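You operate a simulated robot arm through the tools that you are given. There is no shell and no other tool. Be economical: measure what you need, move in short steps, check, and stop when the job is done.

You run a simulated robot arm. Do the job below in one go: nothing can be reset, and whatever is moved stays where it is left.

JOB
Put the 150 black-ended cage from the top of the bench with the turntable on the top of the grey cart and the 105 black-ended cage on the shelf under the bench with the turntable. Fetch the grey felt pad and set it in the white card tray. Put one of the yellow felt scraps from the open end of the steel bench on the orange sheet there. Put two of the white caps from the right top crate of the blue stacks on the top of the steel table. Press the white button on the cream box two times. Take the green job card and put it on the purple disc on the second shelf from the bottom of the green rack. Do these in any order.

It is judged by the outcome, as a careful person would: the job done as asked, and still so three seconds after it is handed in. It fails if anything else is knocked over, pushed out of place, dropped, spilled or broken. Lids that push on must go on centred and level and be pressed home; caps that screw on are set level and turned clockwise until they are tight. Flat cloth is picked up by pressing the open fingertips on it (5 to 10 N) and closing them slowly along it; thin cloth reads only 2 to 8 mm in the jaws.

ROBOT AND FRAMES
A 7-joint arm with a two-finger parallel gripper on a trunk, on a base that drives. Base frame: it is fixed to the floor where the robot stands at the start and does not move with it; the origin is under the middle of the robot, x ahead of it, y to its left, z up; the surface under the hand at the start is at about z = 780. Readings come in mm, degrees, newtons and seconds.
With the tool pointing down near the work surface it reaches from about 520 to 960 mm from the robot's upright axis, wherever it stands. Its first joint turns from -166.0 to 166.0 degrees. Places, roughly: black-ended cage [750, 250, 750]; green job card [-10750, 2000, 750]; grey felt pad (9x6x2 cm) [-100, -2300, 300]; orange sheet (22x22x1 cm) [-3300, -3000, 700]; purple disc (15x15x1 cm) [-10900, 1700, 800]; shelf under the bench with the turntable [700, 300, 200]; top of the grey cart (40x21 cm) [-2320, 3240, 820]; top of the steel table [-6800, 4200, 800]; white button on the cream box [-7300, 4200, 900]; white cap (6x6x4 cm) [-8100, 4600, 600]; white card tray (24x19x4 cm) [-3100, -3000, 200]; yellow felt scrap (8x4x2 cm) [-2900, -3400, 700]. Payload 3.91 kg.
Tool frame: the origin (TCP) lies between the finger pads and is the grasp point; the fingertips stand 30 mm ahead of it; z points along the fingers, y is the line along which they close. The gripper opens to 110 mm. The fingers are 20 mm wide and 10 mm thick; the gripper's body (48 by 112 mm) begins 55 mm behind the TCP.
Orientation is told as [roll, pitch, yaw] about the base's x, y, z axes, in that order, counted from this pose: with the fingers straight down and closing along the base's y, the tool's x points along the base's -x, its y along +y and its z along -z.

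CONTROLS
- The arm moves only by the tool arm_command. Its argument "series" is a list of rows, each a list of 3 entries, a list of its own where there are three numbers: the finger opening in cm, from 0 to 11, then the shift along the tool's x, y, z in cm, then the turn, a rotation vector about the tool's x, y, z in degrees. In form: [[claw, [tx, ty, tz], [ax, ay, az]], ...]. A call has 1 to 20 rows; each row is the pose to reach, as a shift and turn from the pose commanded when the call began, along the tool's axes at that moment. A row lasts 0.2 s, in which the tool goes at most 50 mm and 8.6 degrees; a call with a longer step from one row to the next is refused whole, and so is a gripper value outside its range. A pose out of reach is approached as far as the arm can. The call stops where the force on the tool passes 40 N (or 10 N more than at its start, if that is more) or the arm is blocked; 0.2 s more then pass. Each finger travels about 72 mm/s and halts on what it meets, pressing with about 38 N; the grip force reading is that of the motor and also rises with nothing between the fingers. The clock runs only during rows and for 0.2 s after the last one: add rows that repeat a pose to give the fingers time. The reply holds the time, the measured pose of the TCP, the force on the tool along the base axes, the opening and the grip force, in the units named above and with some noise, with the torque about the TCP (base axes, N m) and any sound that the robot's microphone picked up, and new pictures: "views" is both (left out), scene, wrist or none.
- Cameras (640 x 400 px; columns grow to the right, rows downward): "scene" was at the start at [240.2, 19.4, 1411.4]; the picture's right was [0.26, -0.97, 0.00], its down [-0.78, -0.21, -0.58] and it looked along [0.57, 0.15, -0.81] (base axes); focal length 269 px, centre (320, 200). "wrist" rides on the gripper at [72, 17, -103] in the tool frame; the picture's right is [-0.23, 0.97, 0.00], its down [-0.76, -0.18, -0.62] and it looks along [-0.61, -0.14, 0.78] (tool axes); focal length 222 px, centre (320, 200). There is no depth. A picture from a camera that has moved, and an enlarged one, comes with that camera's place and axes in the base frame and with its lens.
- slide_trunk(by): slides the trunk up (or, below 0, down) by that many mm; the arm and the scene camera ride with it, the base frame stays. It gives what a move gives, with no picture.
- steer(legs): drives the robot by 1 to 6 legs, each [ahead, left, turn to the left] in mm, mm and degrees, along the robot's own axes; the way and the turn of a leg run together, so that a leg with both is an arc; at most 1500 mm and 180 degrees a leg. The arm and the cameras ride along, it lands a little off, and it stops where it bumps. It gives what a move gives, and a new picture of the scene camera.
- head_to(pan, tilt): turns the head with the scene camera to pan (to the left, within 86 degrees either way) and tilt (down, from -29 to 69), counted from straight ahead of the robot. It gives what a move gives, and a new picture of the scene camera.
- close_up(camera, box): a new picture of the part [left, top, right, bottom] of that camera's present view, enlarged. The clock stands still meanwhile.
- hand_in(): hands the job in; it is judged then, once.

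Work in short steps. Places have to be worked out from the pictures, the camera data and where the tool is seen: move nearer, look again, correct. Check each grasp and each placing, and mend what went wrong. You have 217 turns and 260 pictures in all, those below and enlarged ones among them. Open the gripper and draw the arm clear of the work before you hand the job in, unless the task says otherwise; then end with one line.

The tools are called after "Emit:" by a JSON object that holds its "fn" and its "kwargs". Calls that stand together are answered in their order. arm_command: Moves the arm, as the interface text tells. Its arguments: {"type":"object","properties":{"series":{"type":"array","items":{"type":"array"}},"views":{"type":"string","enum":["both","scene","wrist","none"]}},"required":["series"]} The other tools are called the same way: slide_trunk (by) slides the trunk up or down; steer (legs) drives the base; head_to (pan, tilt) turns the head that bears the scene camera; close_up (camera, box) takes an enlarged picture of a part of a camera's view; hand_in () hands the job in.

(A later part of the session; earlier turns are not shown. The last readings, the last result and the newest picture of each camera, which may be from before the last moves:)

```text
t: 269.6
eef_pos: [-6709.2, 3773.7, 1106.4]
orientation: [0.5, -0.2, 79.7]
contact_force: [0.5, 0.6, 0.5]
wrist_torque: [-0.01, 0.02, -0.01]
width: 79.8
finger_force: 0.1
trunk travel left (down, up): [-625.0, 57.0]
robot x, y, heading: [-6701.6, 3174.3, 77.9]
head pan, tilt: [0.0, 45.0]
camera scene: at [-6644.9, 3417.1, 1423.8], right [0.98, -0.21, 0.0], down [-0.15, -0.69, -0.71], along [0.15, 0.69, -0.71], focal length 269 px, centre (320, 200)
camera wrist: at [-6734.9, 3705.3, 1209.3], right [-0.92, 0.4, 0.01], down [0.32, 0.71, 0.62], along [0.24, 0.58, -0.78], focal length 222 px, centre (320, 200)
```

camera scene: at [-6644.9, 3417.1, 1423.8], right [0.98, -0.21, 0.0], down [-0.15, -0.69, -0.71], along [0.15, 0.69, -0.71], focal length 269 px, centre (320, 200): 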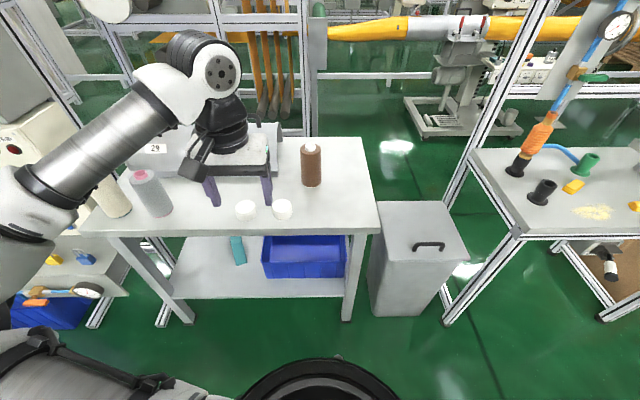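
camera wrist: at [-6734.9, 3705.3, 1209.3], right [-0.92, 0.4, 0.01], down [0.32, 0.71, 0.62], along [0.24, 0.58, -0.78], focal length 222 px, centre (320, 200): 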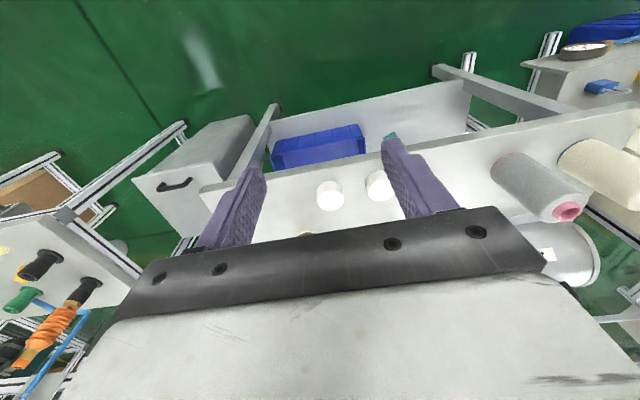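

Both caps stand on the steel table. Turn west and look toward the green rack.

Emit:
{"fn": "steer", "kwargs": {"legs": [[0, 0, 93]]}}

Emit:
{"fn": "head_to", "kwargs": {"pan": -5, "tilt": 10}}

```text
t: 274.0
eef_pos: [-7300.0, 3139.1, 1106.6]
orientation: [0.6, -0.3, 171.5]
contact_force: [0.6, 0.2, 0.9]
wrist_torque: [0.0, -0.01, 0.01]
width: 80.1
finger_force: 0.0
trunk travel left (down, up): [-625.0, 57.0]
robot x, y, heading: [-6697.3, 3170.1, 169.7]
head pan, tilt: [0.0, 45.0]
camera scene: at [-6945.2, 3215.2, 1423.8], right [0.18, 0.98, 0.0], down [0.7, -0.12, -0.71], along [-0.7, 0.12, -0.71], focal length 269 px, centre (320, 200)
```

scene: 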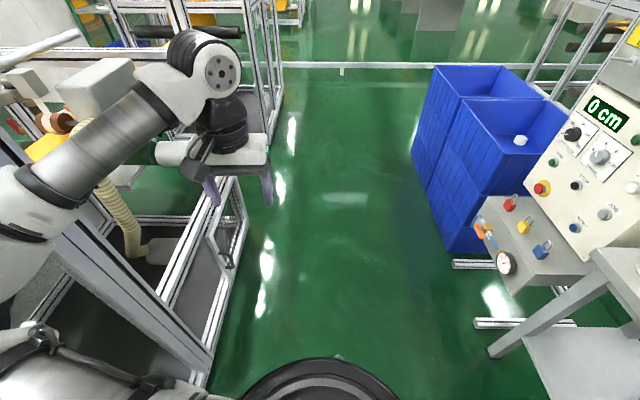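

```text
t: 275.0
eef_pos: [-7300.0, 3139.9, 1106.1]
orientation: [0.5, -0.3, 171.5]
contact_force: [-0.1, 0.1, 0.1]
wrist_torque: [0.0, 0.01, -0.02]
width: 80.0
finger_force: 0.1
trunk travel left (down, up): [-625.0, 57.0]
robot x, y, heading: [-6697.8, 3171.1, 169.7]
head pan, tilt: [-5.0, 10.0]
camera scene: at [-6954.9, 3225.3, 1478.7], right [0.26, 0.97, 0.0], down [0.17, -0.05, -0.98], along [-0.95, 0.26, -0.17], focal length 269 px, centre (320, 200)
```

scene: 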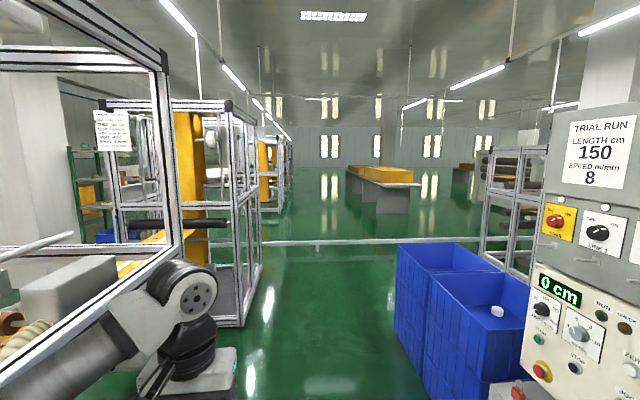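

The green rack is at far left behind the machine frames. I drive west along the aisle past the crates and look left.

Emit:
{"fn": "steer", "kwargs": {"legs": [[1500, -60, 0], [1100, 0, 0]]}}

Emit:
{"fn": "head_to", "kwargs": {"pan": 50, "tilt": 15}}

```text
refused: leg 1 is longer than a leg can be; nothing moved
```

```text
t: 276.3
eef_pos: [-7299.7, 3140.4, 1107.4]
orientation: [0.5, -0.3, 171.5]
contact_force: [0.4, 0.5, 0.0]
wrist_torque: [0.01, 0.0, -0.04]
width: 79.9
finger_force: 0.0
trunk travel left (down, up): [-625.0, 57.0]
robot x, y, heading: [-6698.6, 3172.3, 169.7]
head pan, tilt: [50.0, 15.0]
camera scene: at [-6936.9, 3141.2, 1470.7], right [-0.64, 0.77, 0.0], down [0.2, 0.17, -0.97], along [-0.74, -0.62, -0.26], focal length 269 px, centre (320, 200)
```

scene: 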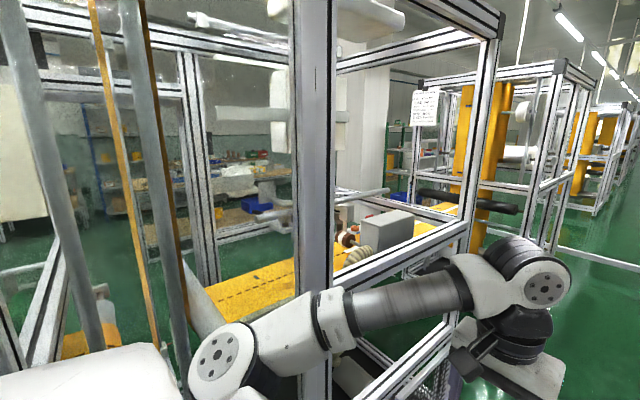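

The arm is quite near the left frame. First move right 200 mm, then west.

Emit:
{"fn": "steer", "kwargs": {"legs": [[0, -200, 0], [1450, 0, 0], [1100, 0, 0]]}}

Emit:
{"fn": "head_to", "kwargs": {"pan": 60, "tilt": 15}}

```text
t: 290.6
eef_pos: [-9794.7, 3732.5, 1106.1]
orientation: [0.4, -0.2, 173.4]
contact_force: [0.0, 0.5, 0.2]
wrist_torque: [0.0, 0.01, 0.0]
width: 80.0
finger_force: 0.0
trunk travel left (down, up): [-625.0, 57.0]
robot x, y, heading: [-9195.1, 3782.4, 171.6]
head pan, tilt: [50.0, 15.0]
camera scene: at [-9433.1, 3745.9, 1470.6], right [-0.67, 0.75, 0.0], down [0.19, 0.17, -0.97], along [-0.72, -0.64, -0.26], focal length 269 px, centre (320, 200)
```

scene: 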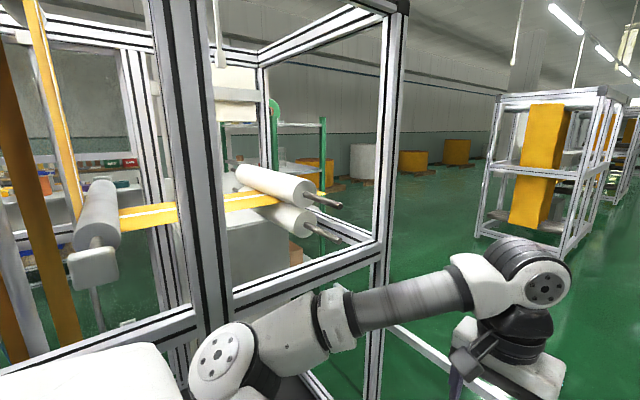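

```text
t: 291.3
eef_pos: [-9796.5, 3733.2, 1105.4]
orientation: [0.6, -0.3, 173.4]
contact_force: [-0.2, -0.5, -0.4]
wrist_torque: [0.0, 0.0, -0.02]
width: 79.9
finger_force: 0.1
trunk travel left (down, up): [-625.0, 57.0]
robot x, y, heading: [-9192.1, 3781.0, 171.7]
head pan, tilt: [60.0, 15.0]
camera scene: at [-9421.0, 3734.8, 1470.7], right [-0.78, 0.62, 0.0], down [0.16, 0.2, -0.97], along [-0.6, -0.76, -0.26], focal length 269 px, centre (320, 200)
```

scene: 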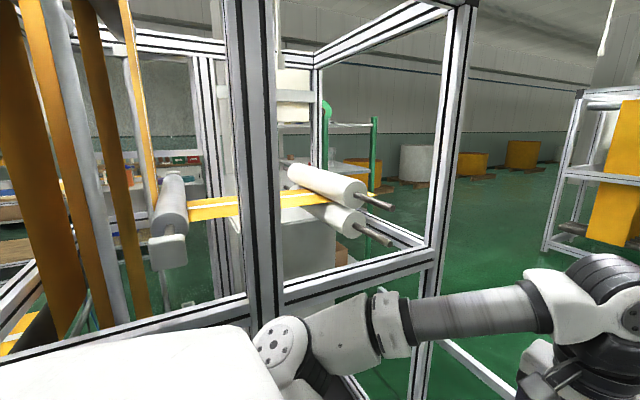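

A wide gap lies beyond this frame. Drive 2000 mm west, then turn left to face the rack.

Emit:
{"fn": "steer", "kwargs": {"legs": [[1000, 0, 0], [1000, 0, 0], [0, 0, 92]]}}

Emit:
{"fn": "head_to", "kwargs": {"pan": 0, "tilt": 20}}

```text
t: 298.3
eef_pos: [-11010.3, 3911.8, 1106.3]
orientation: [0.5, -0.3, 173.1]
contact_force: [0.4, 0.6, 0.0]
wrist_torque: [0.03, 0.05, 0.02]
width: 80.0
finger_force: 0.2
trunk travel left (down, up): [-625.0, 57.0]
robot x, y, heading: [-10410.4, 3963.9, 171.5]
head pan, tilt: [60.0, 15.0]
stopped in leg 2: the robot was blocked; the commanded pose is now the measured one
camera scene: at [-10634.5, 3912.4, 1471.2], right [-0.78, 0.62, 0.0], down [0.16, 0.2, -0.97], along [-0.6, -0.76, -0.26], focal length 269 px, centre (320, 200)
```

scene: 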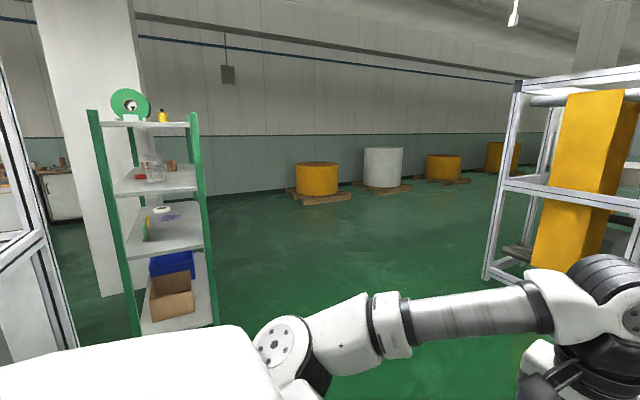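

```text
t: 299.6
eef_pos: [-11013.2, 3912.0, 1105.8]
orientation: [0.5, -0.2, 173.2]
contact_force: [0.3, -0.5, -0.4]
wrist_torque: [-0.02, -0.02, -0.01]
width: 79.9
finger_force: 0.1
trunk travel left (down, up): [-625.0, 57.0]
robot x, y, heading: [-10408.4, 3963.7, 171.5]
head pan, tilt: [0.0, 20.0]
camera scene: at [-10671.5, 3999.6, 1462.5], right [0.15, 0.99, 0.0], down [0.34, -0.05, -0.94], along [-0.93, 0.14, -0.34], focal length 269 px, centre (320, 200)
```

scene: 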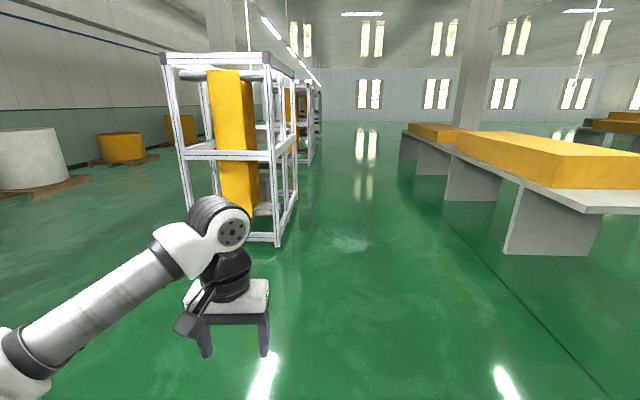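

Blocked, likely by the low rail. I look down ahead.

Emit:
{"fn": "head_to", "kwargs": {"pan": 20, "tilt": 60}}

Emit:
{"fn": "head_to", "kwargs": {"pan": 75, "tilt": 35}}

```text
t: 300.6
eef_pos: [-11013.0, 3913.1, 1105.5]
orientation: [0.6, -0.2, 173.0]
contact_force: [0.1, 0.2, 0.4]
wrist_torque: [0.04, 0.0, 0.02]
width: 80.0
finger_force: 0.0
trunk travel left (down, up): [-625.0, 57.0]
robot x, y, heading: [-10410.4, 3961.8, 171.6]
head pan, tilt: [20.0, 60.0]
camera scene: at [-10644.7, 3972.7, 1404.4], right [-0.2, 0.98, 0.0], down [0.85, 0.17, -0.5], along [-0.49, -0.1, -0.87], focal length 269 px, centre (320, 200)
```

scene: 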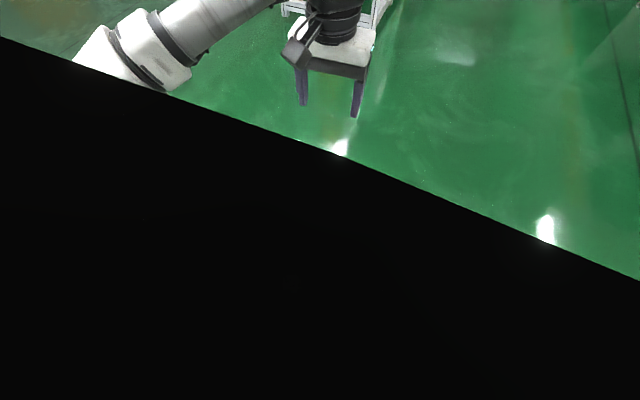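

```text
t: 301.9
eef_pos: [-11013.1, 3913.0, 1104.6]
orientation: [0.5, -0.2, 173.1]
contact_force: [0.1, -0.1, -0.8]
wrist_torque: [0.0, -0.01, 0.0]
width: 79.9
finger_force: 0.0
trunk travel left (down, up): [-625.0, 57.0]
robot x, y, heading: [-10411.8, 3961.3, 171.8]
head pan, tilt: [75.0, 35.0]
camera scene: at [-10614.4, 3905.2, 1438.6], right [-0.92, 0.4, 0.0], down [0.23, 0.53, -0.82], along [-0.33, -0.75, -0.57], focal length 269 px, centre (320, 200)
```

scene: 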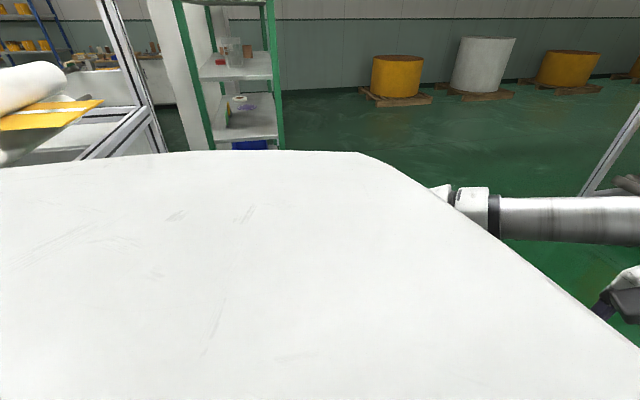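

I check how far the rail runs to the right, and the gap at its left end.

Emit:
{"fn": "head_to", "kwargs": {"pan": -70, "tilt": 20}}

Emit:
{"fn": "steer", "kwargs": {"legs": [[-900, 0, 0]]}}

Emit:
{"fn": "head_to", "kwargs": {"pan": 10, "tilt": 30}}

```text
t: 304.2
eef_pos: [-11012.6, 3912.2, 1106.0]
orientation: [0.4, -0.2, 173.1]
contact_force: [-0.2, -0.3, 0.9]
wrist_torque: [0.01, 0.02, 0.03]
width: 80.0
finger_force: 0.1
trunk travel left (down, up): [-625.0, 57.0]
robot x, y, heading: [-10408.0, 3960.3, 171.3]
head pan, tilt: [-70.0, 20.0]
camera scene: at [-10598.0, 4077.2, 1462.5], right [0.98, 0.2, 0.0], down [0.07, -0.34, -0.94], along [-0.19, 0.92, -0.34], focal length 269 px, centre (320, 200)
```

scene: 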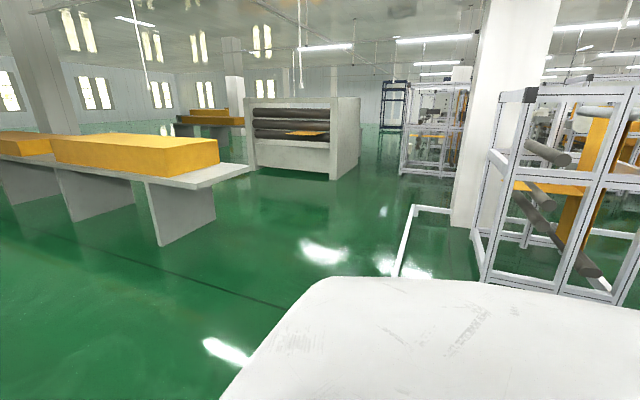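

```text
t: 308.9
eef_pos: [-10132.2, 3781.0, 1105.3]
orientation: [0.5, -0.1, 173.7]
contact_force: [0.6, 0.6, 0.1]
wrist_torque: [0.0, -0.03, -0.01]
width: 80.2
finger_force: 0.1
trunk travel left (down, up): [-625.0, 57.0]
robot x, y, heading: [-9531.0, 3835.8, 172.2]
head pan, tilt: [-70.0, 20.0]
camera scene: at [-9718.1, 3948.9, 1462.6], right [0.98, 0.21, 0.0], down [0.07, -0.33, -0.94], along [-0.2, 0.92, -0.34], focal length 269 px, centre (320, 200)
```

scene: 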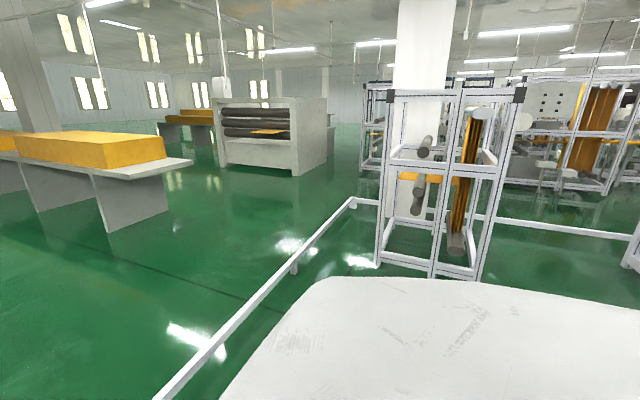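

```text
t: 310.4
eef_pos: [-10132.5, 3781.1, 1104.7]
orientation: [0.5, -0.2, 173.7]
contact_force: [-0.5, -0.9, 0.0]
wrist_torque: [0.02, 0.04, 0.0]
width: 80.0
finger_force: 0.0
trunk travel left (down, up): [-625.0, 57.0]
robot x, y, heading: [-9528.5, 3835.4, 172.1]
head pan, tilt: [10.0, 30.0]
camera scene: at [-9789.3, 3854.6, 1446.5], right [-0.04, 1.0, 0.0], down [0.5, 0.02, -0.87], along [-0.87, -0.03, -0.5], focal length 269 px, centre (320, 200)
```

scene: 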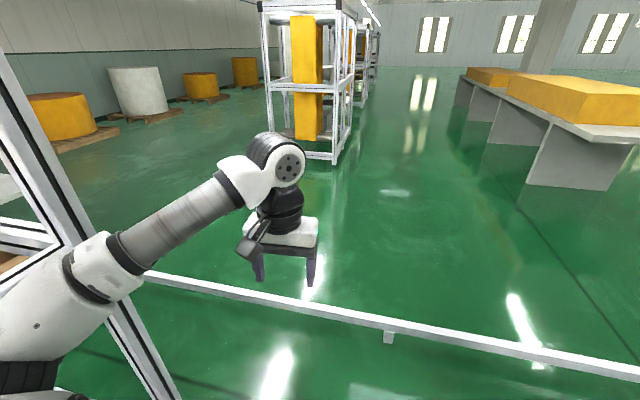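

The fence rail encloses this side, so I must reach the rack by the south corridor (it was visible on a clear line from near (-1250,500)). I reverse along the known aisle path.

Emit:
{"fn": "steer", "kwargs": {"legs": [[0, 0, -2.4], [-1500, 0, 0], [-1500, 0, 0]]}}

```text
t: 325.2
eef_pos: [-7176.1, 3335.1, 1105.0]
orientation: [0.5, -0.1, 172.9]
contact_force: [-0.4, -0.5, 0.3]
wrist_torque: [-0.02, 0.02, 0.01]
width: 80.0
finger_force: 0.0
trunk travel left (down, up): [-625.0, 57.0]
robot x, y, heading: [-6575.8, 3378.9, 171.3]
head pan, tilt: [10.0, 30.0]
camera scene: at [-6833.3, 3405.1, 1446.5], right [-0.02, 1.0, 0.0], down [0.5, 0.01, -0.87], along [-0.87, -0.02, -0.5], focal length 269 px, centre (320, 200)
```

scene: 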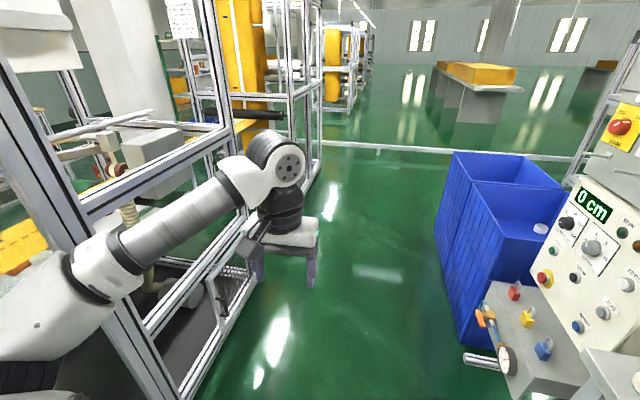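

Emit:
{"fn": "steer", "kwargs": {"legs": [[0, 0, -3.5], [-1050, 0, 0], [-1050, 0, 0]]}}

```text
t: 336.0
eef_pos: [-5150.2, 2920.3, 1105.7]
orientation: [0.4, -0.2, 169.1]
contact_force: [0.5, -0.6, -0.1]
wrist_torque: [0.03, -0.05, 0.01]
width: 80.2
finger_force: 0.0
trunk travel left (down, up): [-625.0, 57.0]
robot x, y, heading: [-4545.7, 2926.0, 167.7]
head pan, tilt: [10.0, 30.0]
camera scene: at [-4802.5, 2967.7, 1446.5], right [0.04, 1.0, 0.0], down [0.5, -0.02, -0.87], along [-0.87, 0.04, -0.5], focal length 269 px, centre (320, 200)
```

scene: 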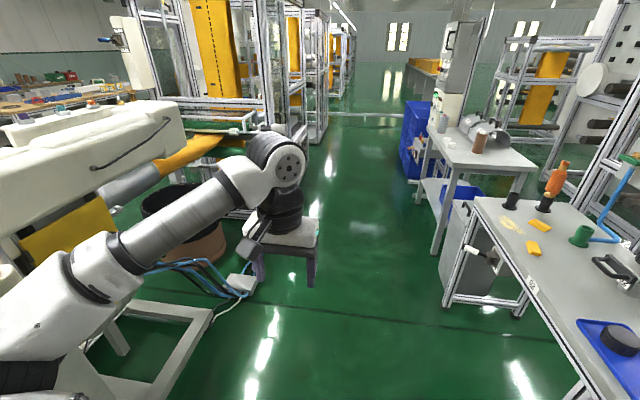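

Emit:
{"fn": "steer", "kwargs": {"legs": [[0, 0, 0.8], [-1200, 0, 0], [-1200, 0, 0], [-950, 0, 0]]}}

Emit:
{"fn": "head_to", "kwargs": {"pan": 70, "tilt": 20}}

```text
t: 352.7
eef_pos: [-1861.5, 2220.1, 1104.8]
orientation: [0.5, -0.2, 170.6]
contact_force: [0.5, 0.3, 0.5]
wrist_torque: [-0.03, 0.02, 0.03]
width: 80.3
finger_force: 0.1
trunk travel left (down, up): [-625.0, 57.0]
robot x, y, heading: [-1260.4, 2243.3, 168.9]
head pan, tilt: [10.0, 30.0]
camera scene: at [-1516.3, 2276.4, 1446.5], right [0.02, 1.0, 0.0], down [0.5, -0.01, -0.87], along [-0.87, 0.02, -0.5], focal length 269 px, centre (320, 200)
```

scene: 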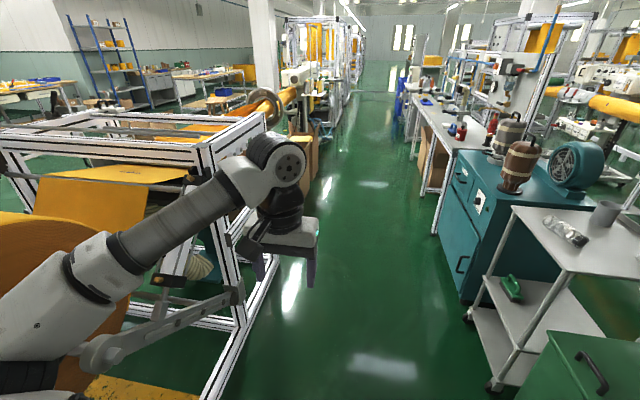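

```text
t: 354.0
eef_pos: [-1861.8, 2221.5, 1106.3]
orientation: [0.5, -0.3, 170.5]
contact_force: [-0.3, 0.5, 0.4]
wrist_torque: [-0.03, 0.02, 0.01]
width: 80.2
finger_force: 0.0
trunk travel left (down, up): [-625.0, 57.0]
robot x, y, heading: [-1258.6, 2241.0, 168.9]
head pan, tilt: [70.0, 20.0]
camera scene: at [-1474.3, 2195.0, 1462.5], right [-0.86, 0.52, 0.0], down [0.18, 0.29, -0.94], along [-0.49, -0.8, -0.34], focal length 269 px, centre (320, 200)
```

scene: 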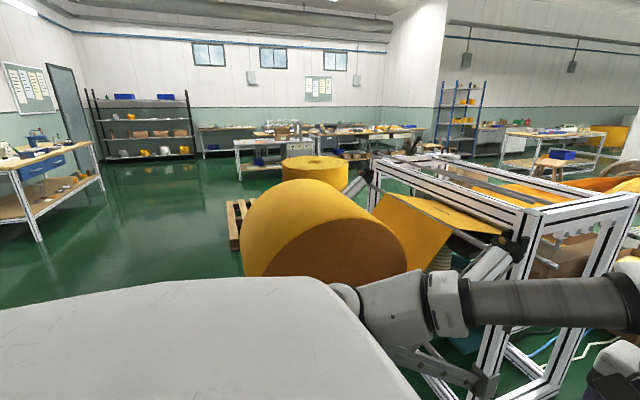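

Move back a bit east and strafe south along the east aisle to the corridor's mouth.

Emit:
{"fn": "steer", "kwargs": {"legs": [[-300, 0, 0], [0, 1400, 0], [0, 500, 0]]}}

Emit:
{"fn": "head_to", "kwargs": {"pan": 5, "tilt": 15}}

```text
t: 370.9
eef_pos: [-1909.8, 256.9, 1105.6]
orientation: [0.5, -0.2, 171.5]
contact_force: [0.9, -0.3, 0.1]
wrist_torque: [0.03, 0.0, -0.03]
width: 80.1
finger_force: 0.0
trunk travel left (down, up): [-625.0, 57.0]
robot x, y, heading: [-1308.9, 287.5, 169.8]
head pan, tilt: [70.0, 20.0]
camera scene: at [-1520.8, 237.6, 1462.5], right [-0.87, 0.5, 0.0], down [0.17, 0.3, -0.94], along [-0.47, -0.81, -0.34], focal length 269 px, centre (320, 200)
```

scene: 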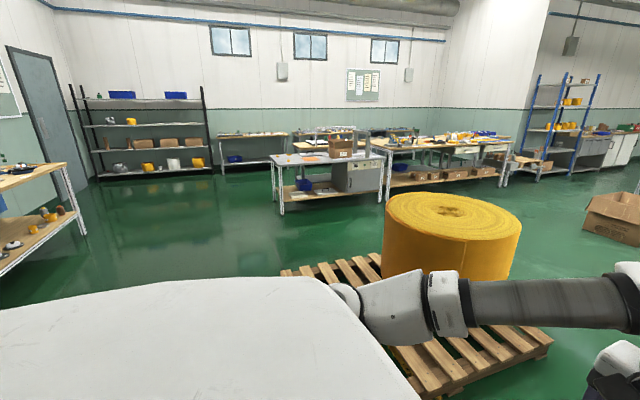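

```text
t: 372.2
eef_pos: [-1909.7, 256.3, 1105.8]
orientation: [0.5, -0.2, 171.6]
contact_force: [-0.1, -0.6, -0.1]
wrist_torque: [0.0, 0.01, 0.0]
width: 80.0
finger_force: 0.0
trunk travel left (down, up): [-625.0, 57.0]
robot x, y, heading: [-1307.0, 288.3, 169.9]
head pan, tilt: [5.0, 15.0]
camera scene: at [-1567.2, 326.6, 1470.6], right [0.09, 1.0, 0.0], down [0.26, -0.02, -0.97], along [-0.96, 0.08, -0.26], focal length 269 px, centre (320, 200)
```

scene: 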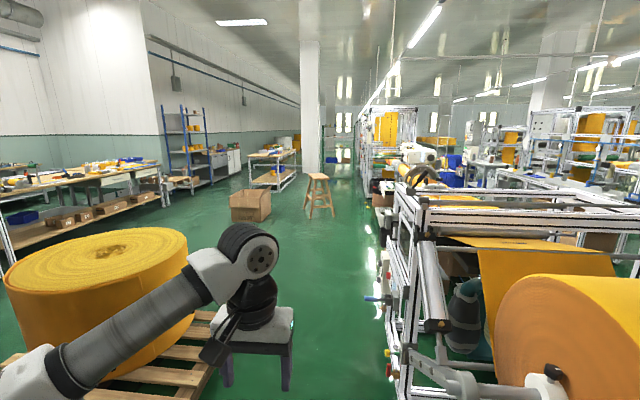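

The corridor is visible: pallet left (right edge y≈-280), machine right (y≈725), then a cardboard box (-5700,-200) and a stool (-5950,700). I go through the middle of the pinch first.

Emit:
{"fn": "steer", "kwargs": {"legs": [[970, 205, 0], [1360, 345, 0]]}}

Emit:
{"fn": "head_to", "kwargs": {"pan": 10, "tilt": 20}}

```text
t: 382.0
eef_pos: [-3968.1, 203.0, 1104.2]
orientation: [0.5, -0.1, 171.0]
contact_force: [-0.3, 0.8, -0.6]
wrist_torque: [0.01, -0.04, -0.02]
width: 80.0
finger_force: 0.0
trunk travel left (down, up): [-625.0, 57.0]
robot x, y, heading: [-3359.8, 225.8, 169.2]
head pan, tilt: [5.0, 15.0]
stopped in leg 2: the robot was blocked; the commanded pose is now the measured one
camera scene: at [-3625.8, 269.9, 1469.9], right [0.1, 1.0, 0.0], down [0.26, -0.03, -0.97], along [-0.96, 0.09, -0.26], focal length 269 px, centre (320, 200)
```

scene: 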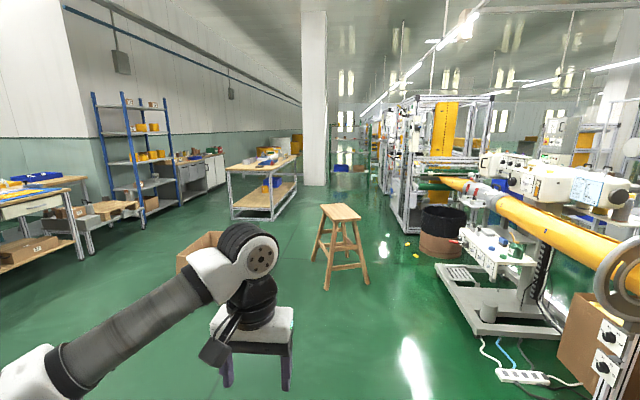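

```text
t: 382.7
eef_pos: [-3965.4, 202.2, 1105.5]
orientation: [0.6, -0.2, 171.0]
contact_force: [-1.2, 1.0, 0.5]
wrist_torque: [0.0, 0.0, -0.01]
width: 80.0
finger_force: 0.1
trunk travel left (down, up): [-625.0, 57.0]
robot x, y, heading: [-3363.5, 228.1, 169.7]
head pan, tilt: [10.0, 20.0]
camera scene: at [-3623.2, 261.3, 1462.5], right [0.01, 1.0, 0.0], down [0.34, 0.0, -0.94], along [-0.94, 0.01, -0.34], focal length 269 px, centre (320, 200)
```

scene: 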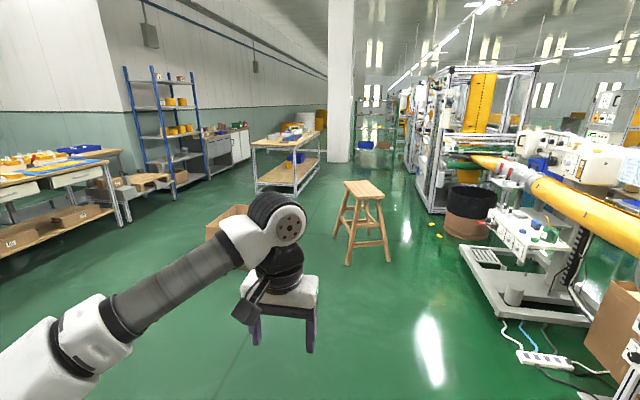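

Blocked; check what's beside the robot on both sides.

Emit:
{"fn": "head_to", "kwargs": {"pan": 86, "tilt": 40}}

Emit:
{"fn": "head_to", "kwargs": {"pan": -80, "tilt": 40}}

```text
t: 384.2
eef_pos: [-3965.5, 202.1, 1105.9]
orientation: [0.5, -0.2, 171.0]
contact_force: [0.3, 0.8, 0.0]
wrist_torque: [-0.01, -0.02, 0.0]
width: 79.9
finger_force: 0.1
trunk travel left (down, up): [-625.0, 57.0]
robot x, y, heading: [-3363.5, 227.3, 169.4]
head pan, tilt: [85.9, 40.0]
camera scene: at [-3551.4, 178.1, 1431.1], right [-0.97, 0.25, 0.0], down [0.16, 0.62, -0.77], along [-0.19, -0.74, -0.64], focal length 269 px, centre (320, 200)
```

scene: 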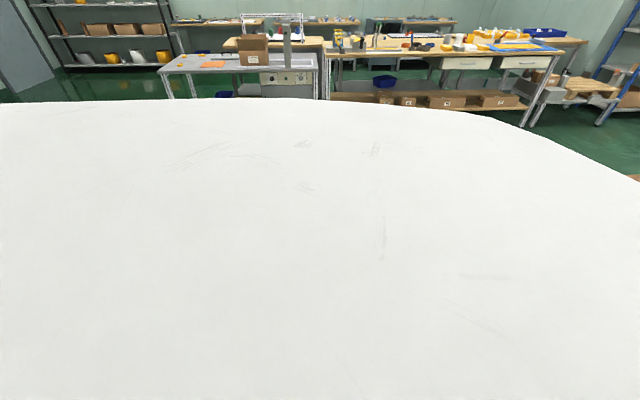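

```text
t: 386.7
eef_pos: [-3965.1, 202.6, 1105.9]
orientation: [0.5, -0.2, 171.1]
contact_force: [-0.3, 0.2, 0.3]
wrist_torque: [0.01, 0.01, -0.01]
width: 79.8
finger_force: 0.0
trunk travel left (down, up): [-625.0, 57.0]
robot x, y, heading: [-3361.2, 228.2, 169.6]
head pan, tilt: [-80.0, 40.0]
camera scene: at [-3529.2, 345.4, 1431.1], right [1.0, -0.01, 0.0], down [-0.01, -0.64, -0.77], along [0.01, 0.77, -0.64], focal length 269 px, centre (320, 200)
```

scene: 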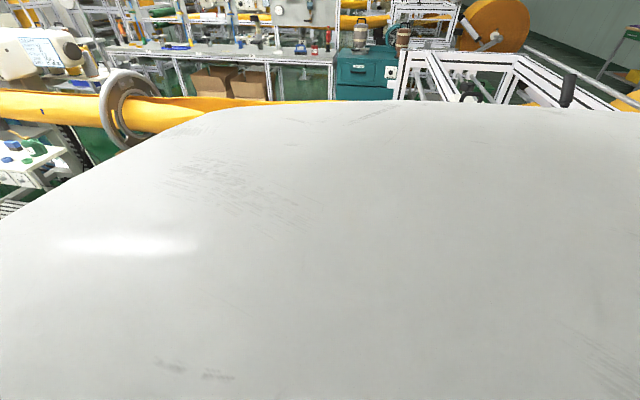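

Probably the pallet on the left touched. Ease right 80 mm and go straight ahead.

Emit:
{"fn": "steer", "kwargs": {"legs": [[0, -80, 0], [500, 0, 0], [400, 60, 0]]}}

```text
t: 392.6
eef_pos: [-4841.1, 402.4, 1104.6]
orientation: [0.5, -0.2, 170.2]
contact_force: [-0.1, -0.9, -0.8]
wrist_torque: [0.01, 0.0, -0.01]
width: 79.8
finger_force: 0.0
trunk travel left (down, up): [-625.0, 57.0]
robot x, y, heading: [-4240.2, 415.1, 168.5]
head pan, tilt: [-80.0, 40.0]
camera scene: at [-4402.3, 538.0, 1431.0], right [1.0, -0.02, 0.0], down [-0.01, -0.64, -0.77], along [0.02, 0.77, -0.64], focal length 269 px, centre (320, 200)
```

scene: 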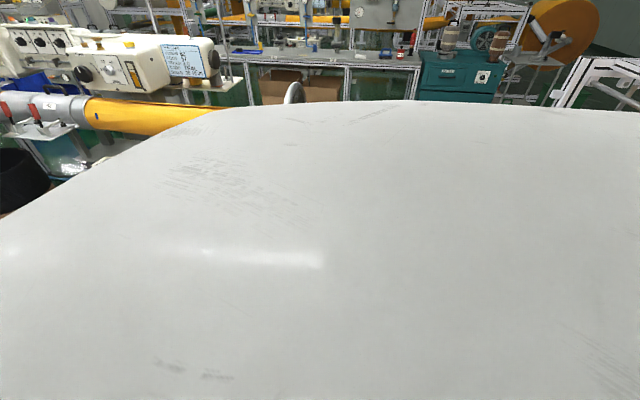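

Past the pinch. The gaps beside the stool are too narrow, so I go around the left of the cardboard box (y≈-1450).

Emit:
{"fn": "steer", "kwargs": {"legs": [[140, 980, 0], [136, 980, 0], [784, 159, 0], [784, 159, 0]]}}

Emit:
{"fn": "head_to", "kwargs": {"pan": -20, "tilt": 20}}

```text
t: 415.7
eef_pos: [-7075.7, -1498.3, 1106.7]
orientation: [0.5, -0.1, 171.8]
contact_force: [0.5, -0.3, 0.1]
wrist_torque: [0.02, -0.02, -0.01]
width: 79.8
finger_force: 0.1
trunk travel left (down, up): [-625.0, 57.0]
robot x, y, heading: [-6473.0, -1462.8, 170.4]
head pan, tilt: [-80.0, 40.0]
camera scene: at [-6641.6, -1349.5, 1431.0], right [1.0, 0.0, 0.0], down [0.0, -0.64, -0.77], along [0.0, 0.77, -0.64], focal length 269 px, centre (320, 200)
```

scene: 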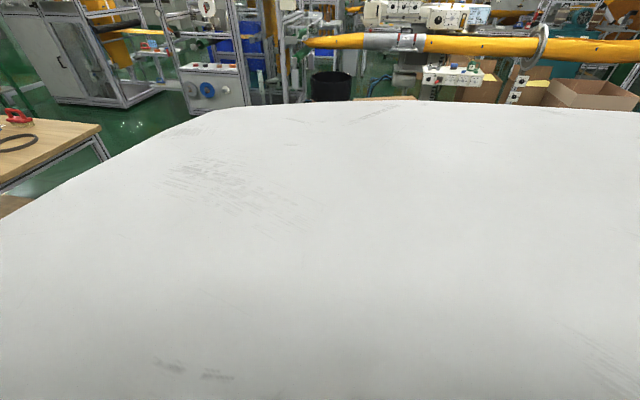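

```text
t: 417.0
eef_pos: [-7075.2, -1499.3, 1106.7]
orientation: [0.6, -0.3, 171.8]
contact_force: [0.9, -0.6, 0.2]
wrist_torque: [0.03, -0.01, 0.0]
width: 80.0
finger_force: 0.0
trunk travel left (down, up): [-625.0, 57.0]
robot x, y, heading: [-6473.2, -1464.9, 170.1]
head pan, tilt: [-20.0, 20.0]
camera scene: at [-6721.7, -1388.2, 1462.5], right [0.5, 0.87, 0.0], down [0.3, -0.17, -0.94], along [-0.82, 0.47, -0.34], focal length 269 px, centre (320, 200)
```

scene: 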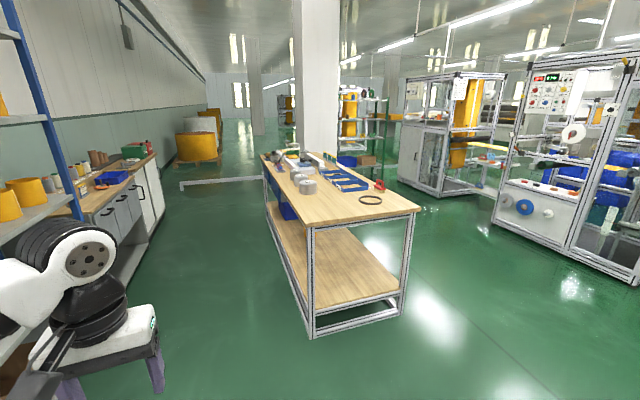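

From here the rack is to the north-west past the work table. I go ahead, then strafe north (clear of box and stool), then west.

Emit:
{"fn": "steer", "kwargs": {"legs": [[500, 0, 0], [200, -1070, 0], [213, -1069, 0]]}}

Emit:
{"fn": "head_to", "kwargs": {"pan": 0, "tilt": 20}}

```text
t: 436.6
eef_pos: [-7610.3, 805.6, 1104.7]
orientation: [0.5, -0.3, 171.8]
contact_force: [-0.8, 0.4, -0.5]
wrist_torque: [0.02, 0.03, 0.05]
width: 80.0
finger_force: 0.0
trunk travel left (down, up): [-625.0, 57.0]
robot x, y, heading: [-7008.2, 839.3, 170.4]
head pan, tilt: [-20.0, 20.0]
camera scene: at [-7254.9, 915.8, 1462.5], right [0.5, 0.87, 0.0], down [0.3, -0.17, -0.94], along [-0.82, 0.47, -0.34], focal length 269 px, centre (320, 200)
```

scene: 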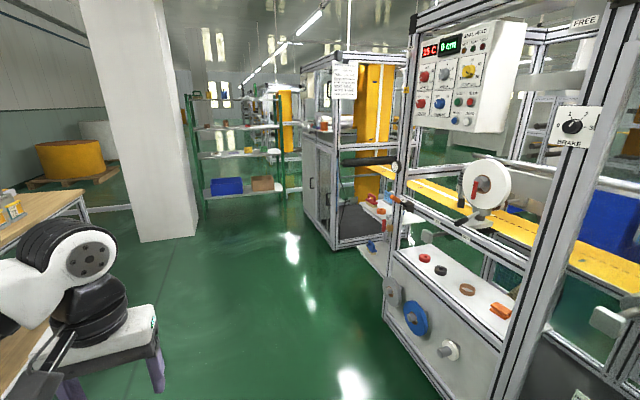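

```text
t: 437.5
eef_pos: [-7608.9, 807.2, 1106.8]
orientation: [0.4, -0.2, 171.8]
contact_force: [-0.5, -0.2, -0.2]
wrist_torque: [-0.01, 0.01, 0.02]
width: 79.8
finger_force: 0.0
trunk travel left (down, up): [-625.0, 57.0]
robot x, y, heading: [-7004.7, 838.1, 170.2]
head pan, tilt: [0.0, 20.0]
camera scene: at [-7265.9, 885.3, 1462.5], right [0.17, 0.99, 0.0], down [0.34, -0.06, -0.94], along [-0.93, 0.16, -0.34], focal length 269 px, centre (320, 200)
```

scene: 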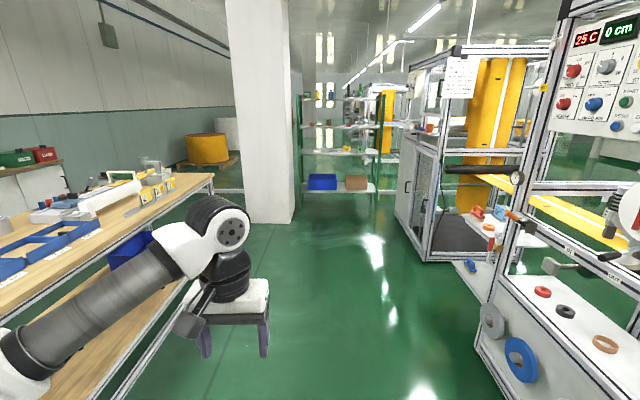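

The rack faces me squarely; second shelf ≈ z 810. Drive close to it.

Emit:
{"fn": "steer", "kwargs": {"legs": [[1400, -113, 0], [1350, -113, 0]]}}

Emit:
{"fn": "head_to", "kwargs": {"pan": -5, "tilt": 30}}

```text
t: 450.9
eef_pos: [-10309.3, 1359.7, 1105.6]
orientation: [0.6, -0.1, 175.6]
contact_force: [0.5, 0.1, -0.1]
wrist_torque: [-0.01, 0.0, 0.03]
width: 79.8
finger_force: 0.1
trunk travel left (down, up): [-625.0, 57.0]
robot x, y, heading: [-9708.9, 1432.7, 174.5]
head pan, tilt: [0.0, 20.0]
camera scene: at [-9971.5, 1462.9, 1462.5], right [0.1, 0.99, 0.0], down [0.34, -0.03, -0.94], along [-0.93, 0.1, -0.34], focal length 269 px, centre (320, 200)
```

scene: 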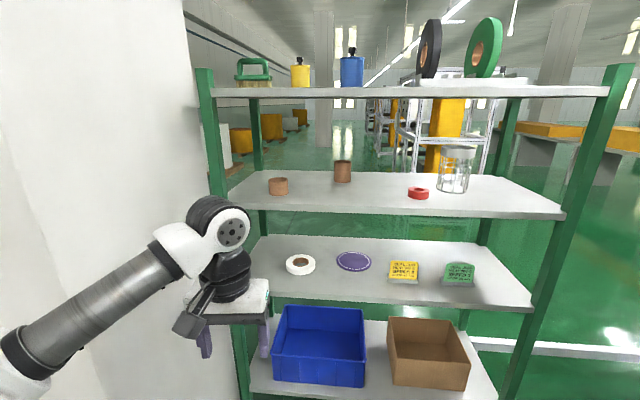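

```text
t: 451.6
eef_pos: [-10308.7, 1360.6, 1105.8]
orientation: [0.6, -0.2, 175.7]
contact_force: [0.3, 0.4, -0.5]
wrist_torque: [-0.02, 0.03, 0.03]
width: 80.2
finger_force: 0.1
trunk travel left (down, up): [-625.0, 57.0]
robot x, y, heading: [-9709.1, 1438.2, 174.1]
head pan, tilt: [-5.0, 30.0]
camera scene: at [-9967.4, 1470.4, 1446.5], right [0.19, 0.98, 0.0], down [0.49, -0.09, -0.87], along [-0.85, 0.16, -0.5], focal length 269 px, centre (320, 200)
```

scene: 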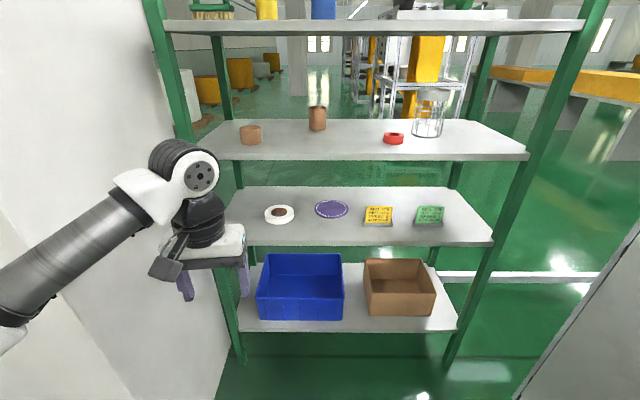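

Emit:
{"fn": "close_up", "kwargs": {"camera": "scene", "box": [250, 180, 490, 250]}}

```text
2.67 times, centred on (370, 215) of scene
camera zoom: at [-9967.4, 1470.4, 1446.5], right [0.19, 0.98, 0.0], down [0.49, -0.09, -0.87], along [-0.85, 0.16, -0.5], focal length 718 px, centre (187, 160)
```

zoom: 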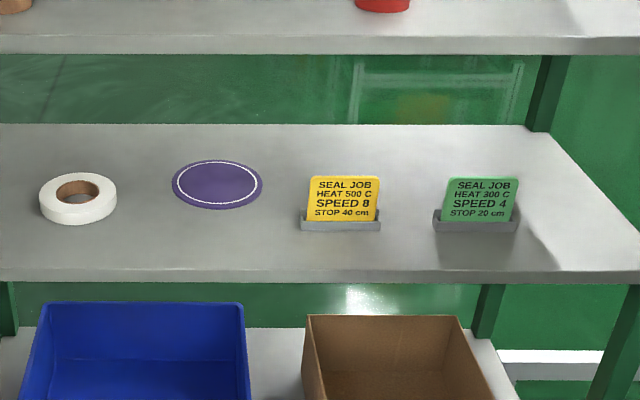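

The green card stands leaning back in a slot holder, right of the yellow one; the third shelf is close above (~1136), shelf ≈ 815. I'll come at the card's upper-right corner with the hand tilted from the right. First reposition the robot squarely.

Emit:
{"fn": "steer", "kwargs": {"legs": [[230, -330, -3.8]]}}

Emit:
{"fn": "close_up", "kwargs": {"camera": "scene", "box": [240, 200, 480, 350]}}

```text
t: 454.7
eef_pos: [-10493.0, 1756.3, 1105.5]
orientation: [0.5, -0.2, 171.6]
contact_force: [-0.8, 0.6, -0.9]
wrist_torque: [-0.03, 0.03, 0.0]
width: 80.1
finger_force: 0.1
trunk travel left (down, up): [-625.0, 57.0]
robot x, y, heading: [-9887.1, 1792.4, 170.2]
head pan, tilt: [-5.0, 30.0]
camera scene: at [-10145.2, 1843.2, 1446.4], right [0.26, 0.97, 0.0], down [0.48, -0.13, -0.87], along [-0.84, 0.22, -0.5], focal length 269 px, centre (320, 200)
```

scene: 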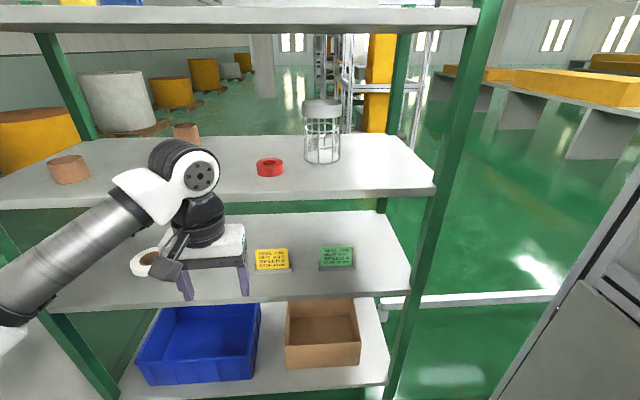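

```text
2.67 times, centred on (360, 275) of scene
camera zoom: at [-10145.2, 1843.2, 1446.4], right [0.26, 0.97, 0.0], down [0.48, -0.13, -0.87], along [-0.84, 0.22, -0.5], focal length 718 px, centre (213, 0)
```

zoom: 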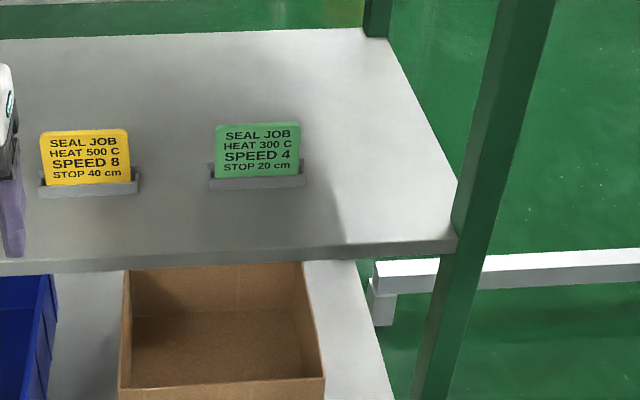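

Triangulated: card top z≈905, centre (-10758,2056,873), width ≈100 mm; shelf z≈822; disc centre (-10927,1700). I'll grip the card by its left/right edges with the hand pitched ~30° down from the front. Lower the trunk, then go to a pre-grip pose.

Emit:
{"fn": "slide_trunk", "kwargs": {"by": -200}}

Emit:
{"fn": "arm_command", "kwargs": {"series": [[11, [-2.1, -2.6, 0.2], [0, -6, 0]], [11, [-4.2, -5.1, 0.4], [0, -12, 0]], [11, [-6.3, -7.7, 0.6], [0, -18, 0]], [11, [-8.4, -10.2, 0.8], [0, -24, 0]], [11, [-10.5, -12.8, 1], [0, -30, 0]], [11, [-12.6, -15.3, 1.2], [0, -36, 0]], [11, [-14.7, -17.9, 1.4], [0, -42, 0]], [11, [-16.8, -20.4, 1.6], [0, -48, 0]], [11, [-18.9, -23, 1.8], [0, -54, 0]], [11, [-21, -25.5, 2], [0, -60, 0]], [11, [-21, -25.5, 2], [0, -60, 0]]]}}

```text
t: 456.9
eef_pos: [-10492.6, 1756.0, 906.2]
orientation: [0.5, -0.2, 171.8]
contact_force: [0.3, -0.1, 0.3]
wrist_torque: [0.03, -0.02, -0.02]
width: 80.0
finger_force: 0.1
trunk travel left (down, up): [-425.0, 257.0]
robot x, y, heading: [-9889.9, 1792.3, 170.6]
head pan, tilt: [-5.0, 30.0]
```

```text
t: 459.3
eef_pos: [-10664.2, 2039.7, 883.3]
orientation: [1.0, -60.3, 170.8]
contact_force: [0.1, -0.1, -0.1]
wrist_torque: [-0.01, 0.01, -0.02]
width: 110.0
finger_force: 0.0
trunk travel left (down, up): [-425.0, 257.0]
robot x, y, heading: [-9888.3, 1792.1, 170.1]
head pan, tilt: [-5.0, 30.0]
camera scene: at [-10145.1, 1842.9, 1246.4], right [0.26, 0.97, 0.0], down [0.48, -0.13, -0.87], along [-0.84, 0.22, -0.5], focal length 269 px, centre (320, 200)
camera wrist: at [-10540.7, 2004.7, 871.3], right [-0.25, -0.95, 0.21], down [0.19, 0.16, 0.97], along [-0.95, 0.28, 0.14], focal length 222 px, centre (320, 200)
```

scene: 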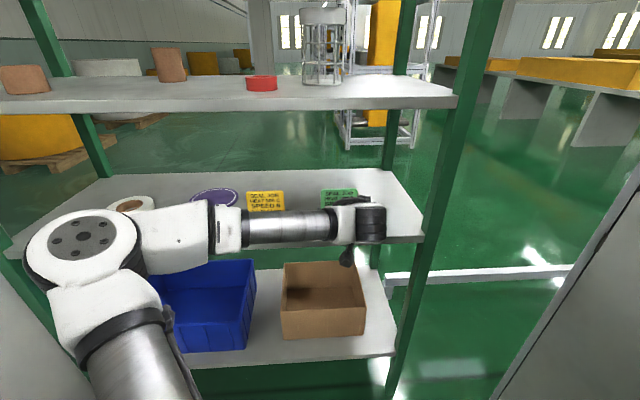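
wrist: 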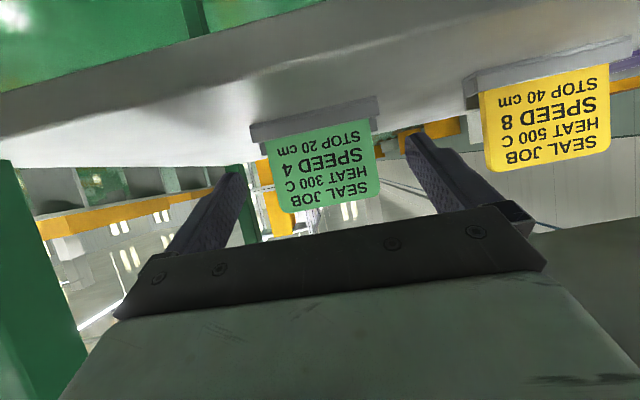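

The card lies centred between the fingers (y 2009–2106, ≈98 mm wide). Advance 80 mm horizontally with 2 mm correction.

Emit:
{"fn": "arm_command", "kwargs": {"series": [[11, [-1, -0.2, 1.73], [0, 0, 0]], [11, [-2, -0.2, 3.46], [0, 0, 0]], [11, [-3, -0.2, 5.2], [0, 0, 0]], [11, [-3, -0.2, 5.2], [0, 0, 0]]]}}

```text
t: 460.3
eef_pos: [-10722.6, 2048.8, 883.9]
orientation: [1.1, -60.2, 170.8]
contact_force: [0.0, 0.5, 0.8]
wrist_torque: [-0.03, -0.03, 0.0]
width: 110.0
finger_force: 0.0
trunk travel left (down, up): [-425.0, 257.0]
robot x, y, heading: [-9889.4, 1793.8, 170.5]
head pan, tilt: [-5.0, 30.0]
camera scene: at [-10145.1, 1842.9, 1246.4], right [0.26, 0.97, 0.0], down [0.48, -0.13, -0.87], along [-0.84, 0.22, -0.5], focal length 269 px, centre (320, 200)
camera wrist: at [-10599.4, 2015.7, 872.2], right [-0.25, -0.95, 0.21], down [0.19, 0.16, 0.97], along [-0.95, 0.28, 0.14], focal length 222 px, centre (320, 200)
```

scene: 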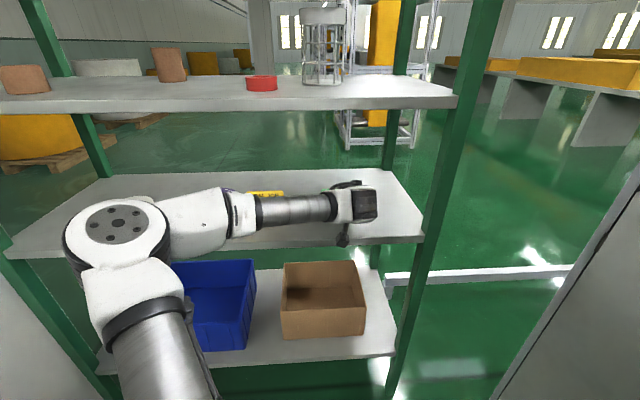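
wrist: 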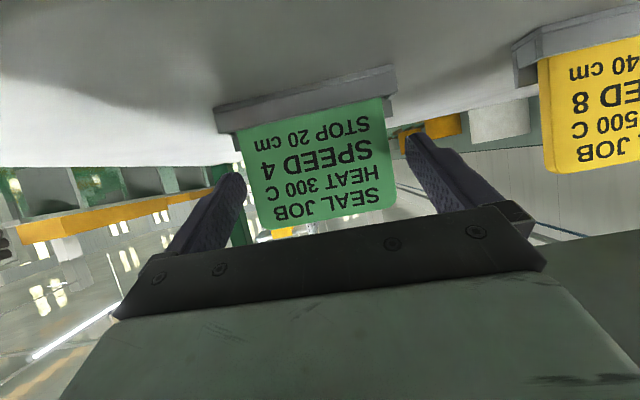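

Emit:
{"fn": "arm_command", "kwargs": {"series": [[11, [-0.5, -0.2, 0.87], [0, 0, 0]], [11, [-1.0, -0.2, 1.73], [0, 0, 0]], [11, [-1.0, -0.2, 1.73], [0, 0, 0]]], "views": "wrist"}}

```text
t: 461.1
eef_pos: [-10743.2, 2055.2, 884.9]
orientation: [0.9, -60.1, 170.7]
contact_force: [-0.4, -0.4, 0.9]
wrist_torque: [-0.02, 0.0, 0.0]
width: 110.1
finger_force: 0.1
trunk travel left (down, up): [-425.0, 257.0]
robot x, y, heading: [-9886.1, 1791.8, 169.9]
head pan, tilt: [-5.0, 30.0]
camera wrist: at [-10618.8, 2020.7, 872.7], right [-0.25, -0.95, 0.21], down [0.19, 0.16, 0.97], along [-0.95, 0.28, 0.14], focal length 222 px, centre (320, 200)
```

wrist: 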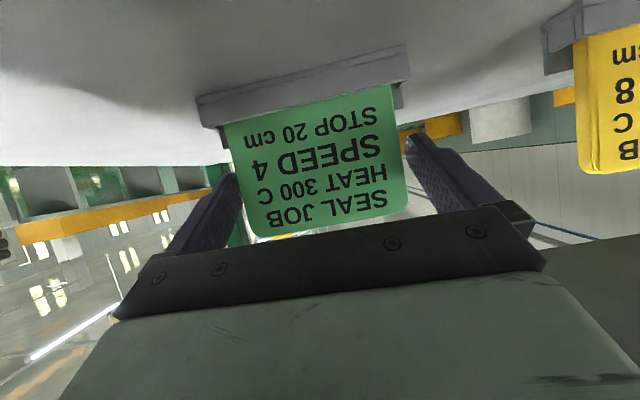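

Nearly centred; shift 2 mm to the right side and close gradually.

Emit:
{"fn": "arm_command", "kwargs": {"series": [[11, [0, -0.2, 0], [0, 0, 0]], [10.6, [0, -0.2, 0], [0, 0, 0]], [10.3, [0, -0.2, 0], [0, 0, 0]], [10.1, [0, -0.2, 0], [0, 0, 0]], [9.9, [0, -0.2, 0], [0, 0, 0]], [9.7, [0, -0.2, 0], [0, 0, 0]], [9.5, [0, -0.2, 0], [0, 0, 0]], [9.5, [0, -0.2, 0], [0, 0, 0]]], "views": "wrist"}}

```text
t: 462.9
eef_pos: [-10742.1, 2056.7, 884.5]
orientation: [1.0, -60.2, 170.9]
contact_force: [0.4, 0.2, 0.5]
wrist_torque: [0.05, 0.0, 0.0]
width: 98.5
finger_force: 37.9
trunk travel left (down, up): [-425.0, 257.0]
robot x, y, heading: [-9888.6, 1792.3, 170.3]
head pan, tilt: [-5.0, 30.0]
camera wrist: at [-10618.4, 2022.6, 872.8], right [-0.25, -0.95, 0.21], down [0.19, 0.16, 0.97], along [-0.95, 0.28, 0.14], focal length 222 px, centre (320, 200)
```

wrist: 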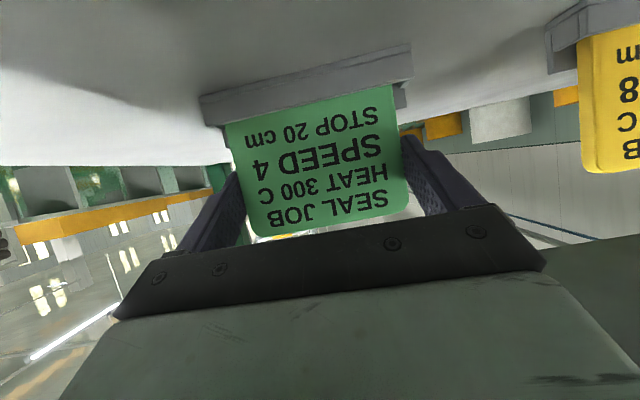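

Gripped at 98.5 mm. Lift 30 mm up along the card and look.

Emit:
{"fn": "arm_command", "kwargs": {"series": [[9.5, [-0.9, 0, -0.4], [0, 0, 0]], [9.5, [-1.8, 0, -0.8], [0, 0, 0]], [9.5, [-2.8, 0, -1.2], [0, 0, 0]], [9.5, [-2.8, 0, -1.2], [0, 0, 0]]], "views": "wrist"}}

```text
t: 463.9
eef_pos: [-10745.2, 2058.9, 914.3]
orientation: [1.0, -60.2, 170.9]
contact_force: [0.1, -0.1, -0.1]
wrist_torque: [-0.01, -0.02, -0.03]
width: 98.1
finger_force: 37.7
trunk travel left (down, up): [-425.0, 257.0]
robot x, y, heading: [-9889.8, 1788.8, 170.1]
head pan, tilt: [-5.0, 30.0]
camera wrist: at [-10621.9, 2023.3, 903.0], right [-0.25, -0.95, 0.21], down [0.19, 0.16, 0.97], along [-0.95, 0.28, 0.14], focal length 222 px, centre (320, 200)
```

wrist: 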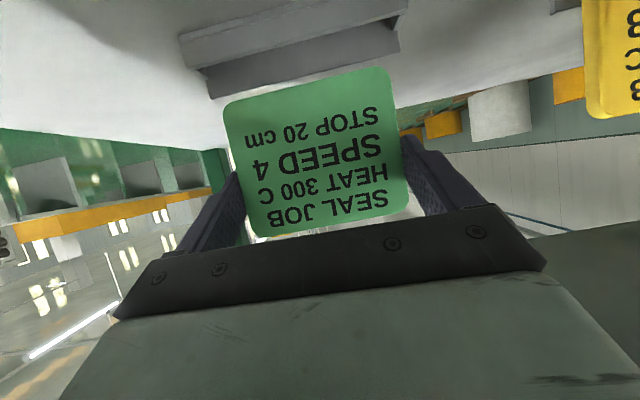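

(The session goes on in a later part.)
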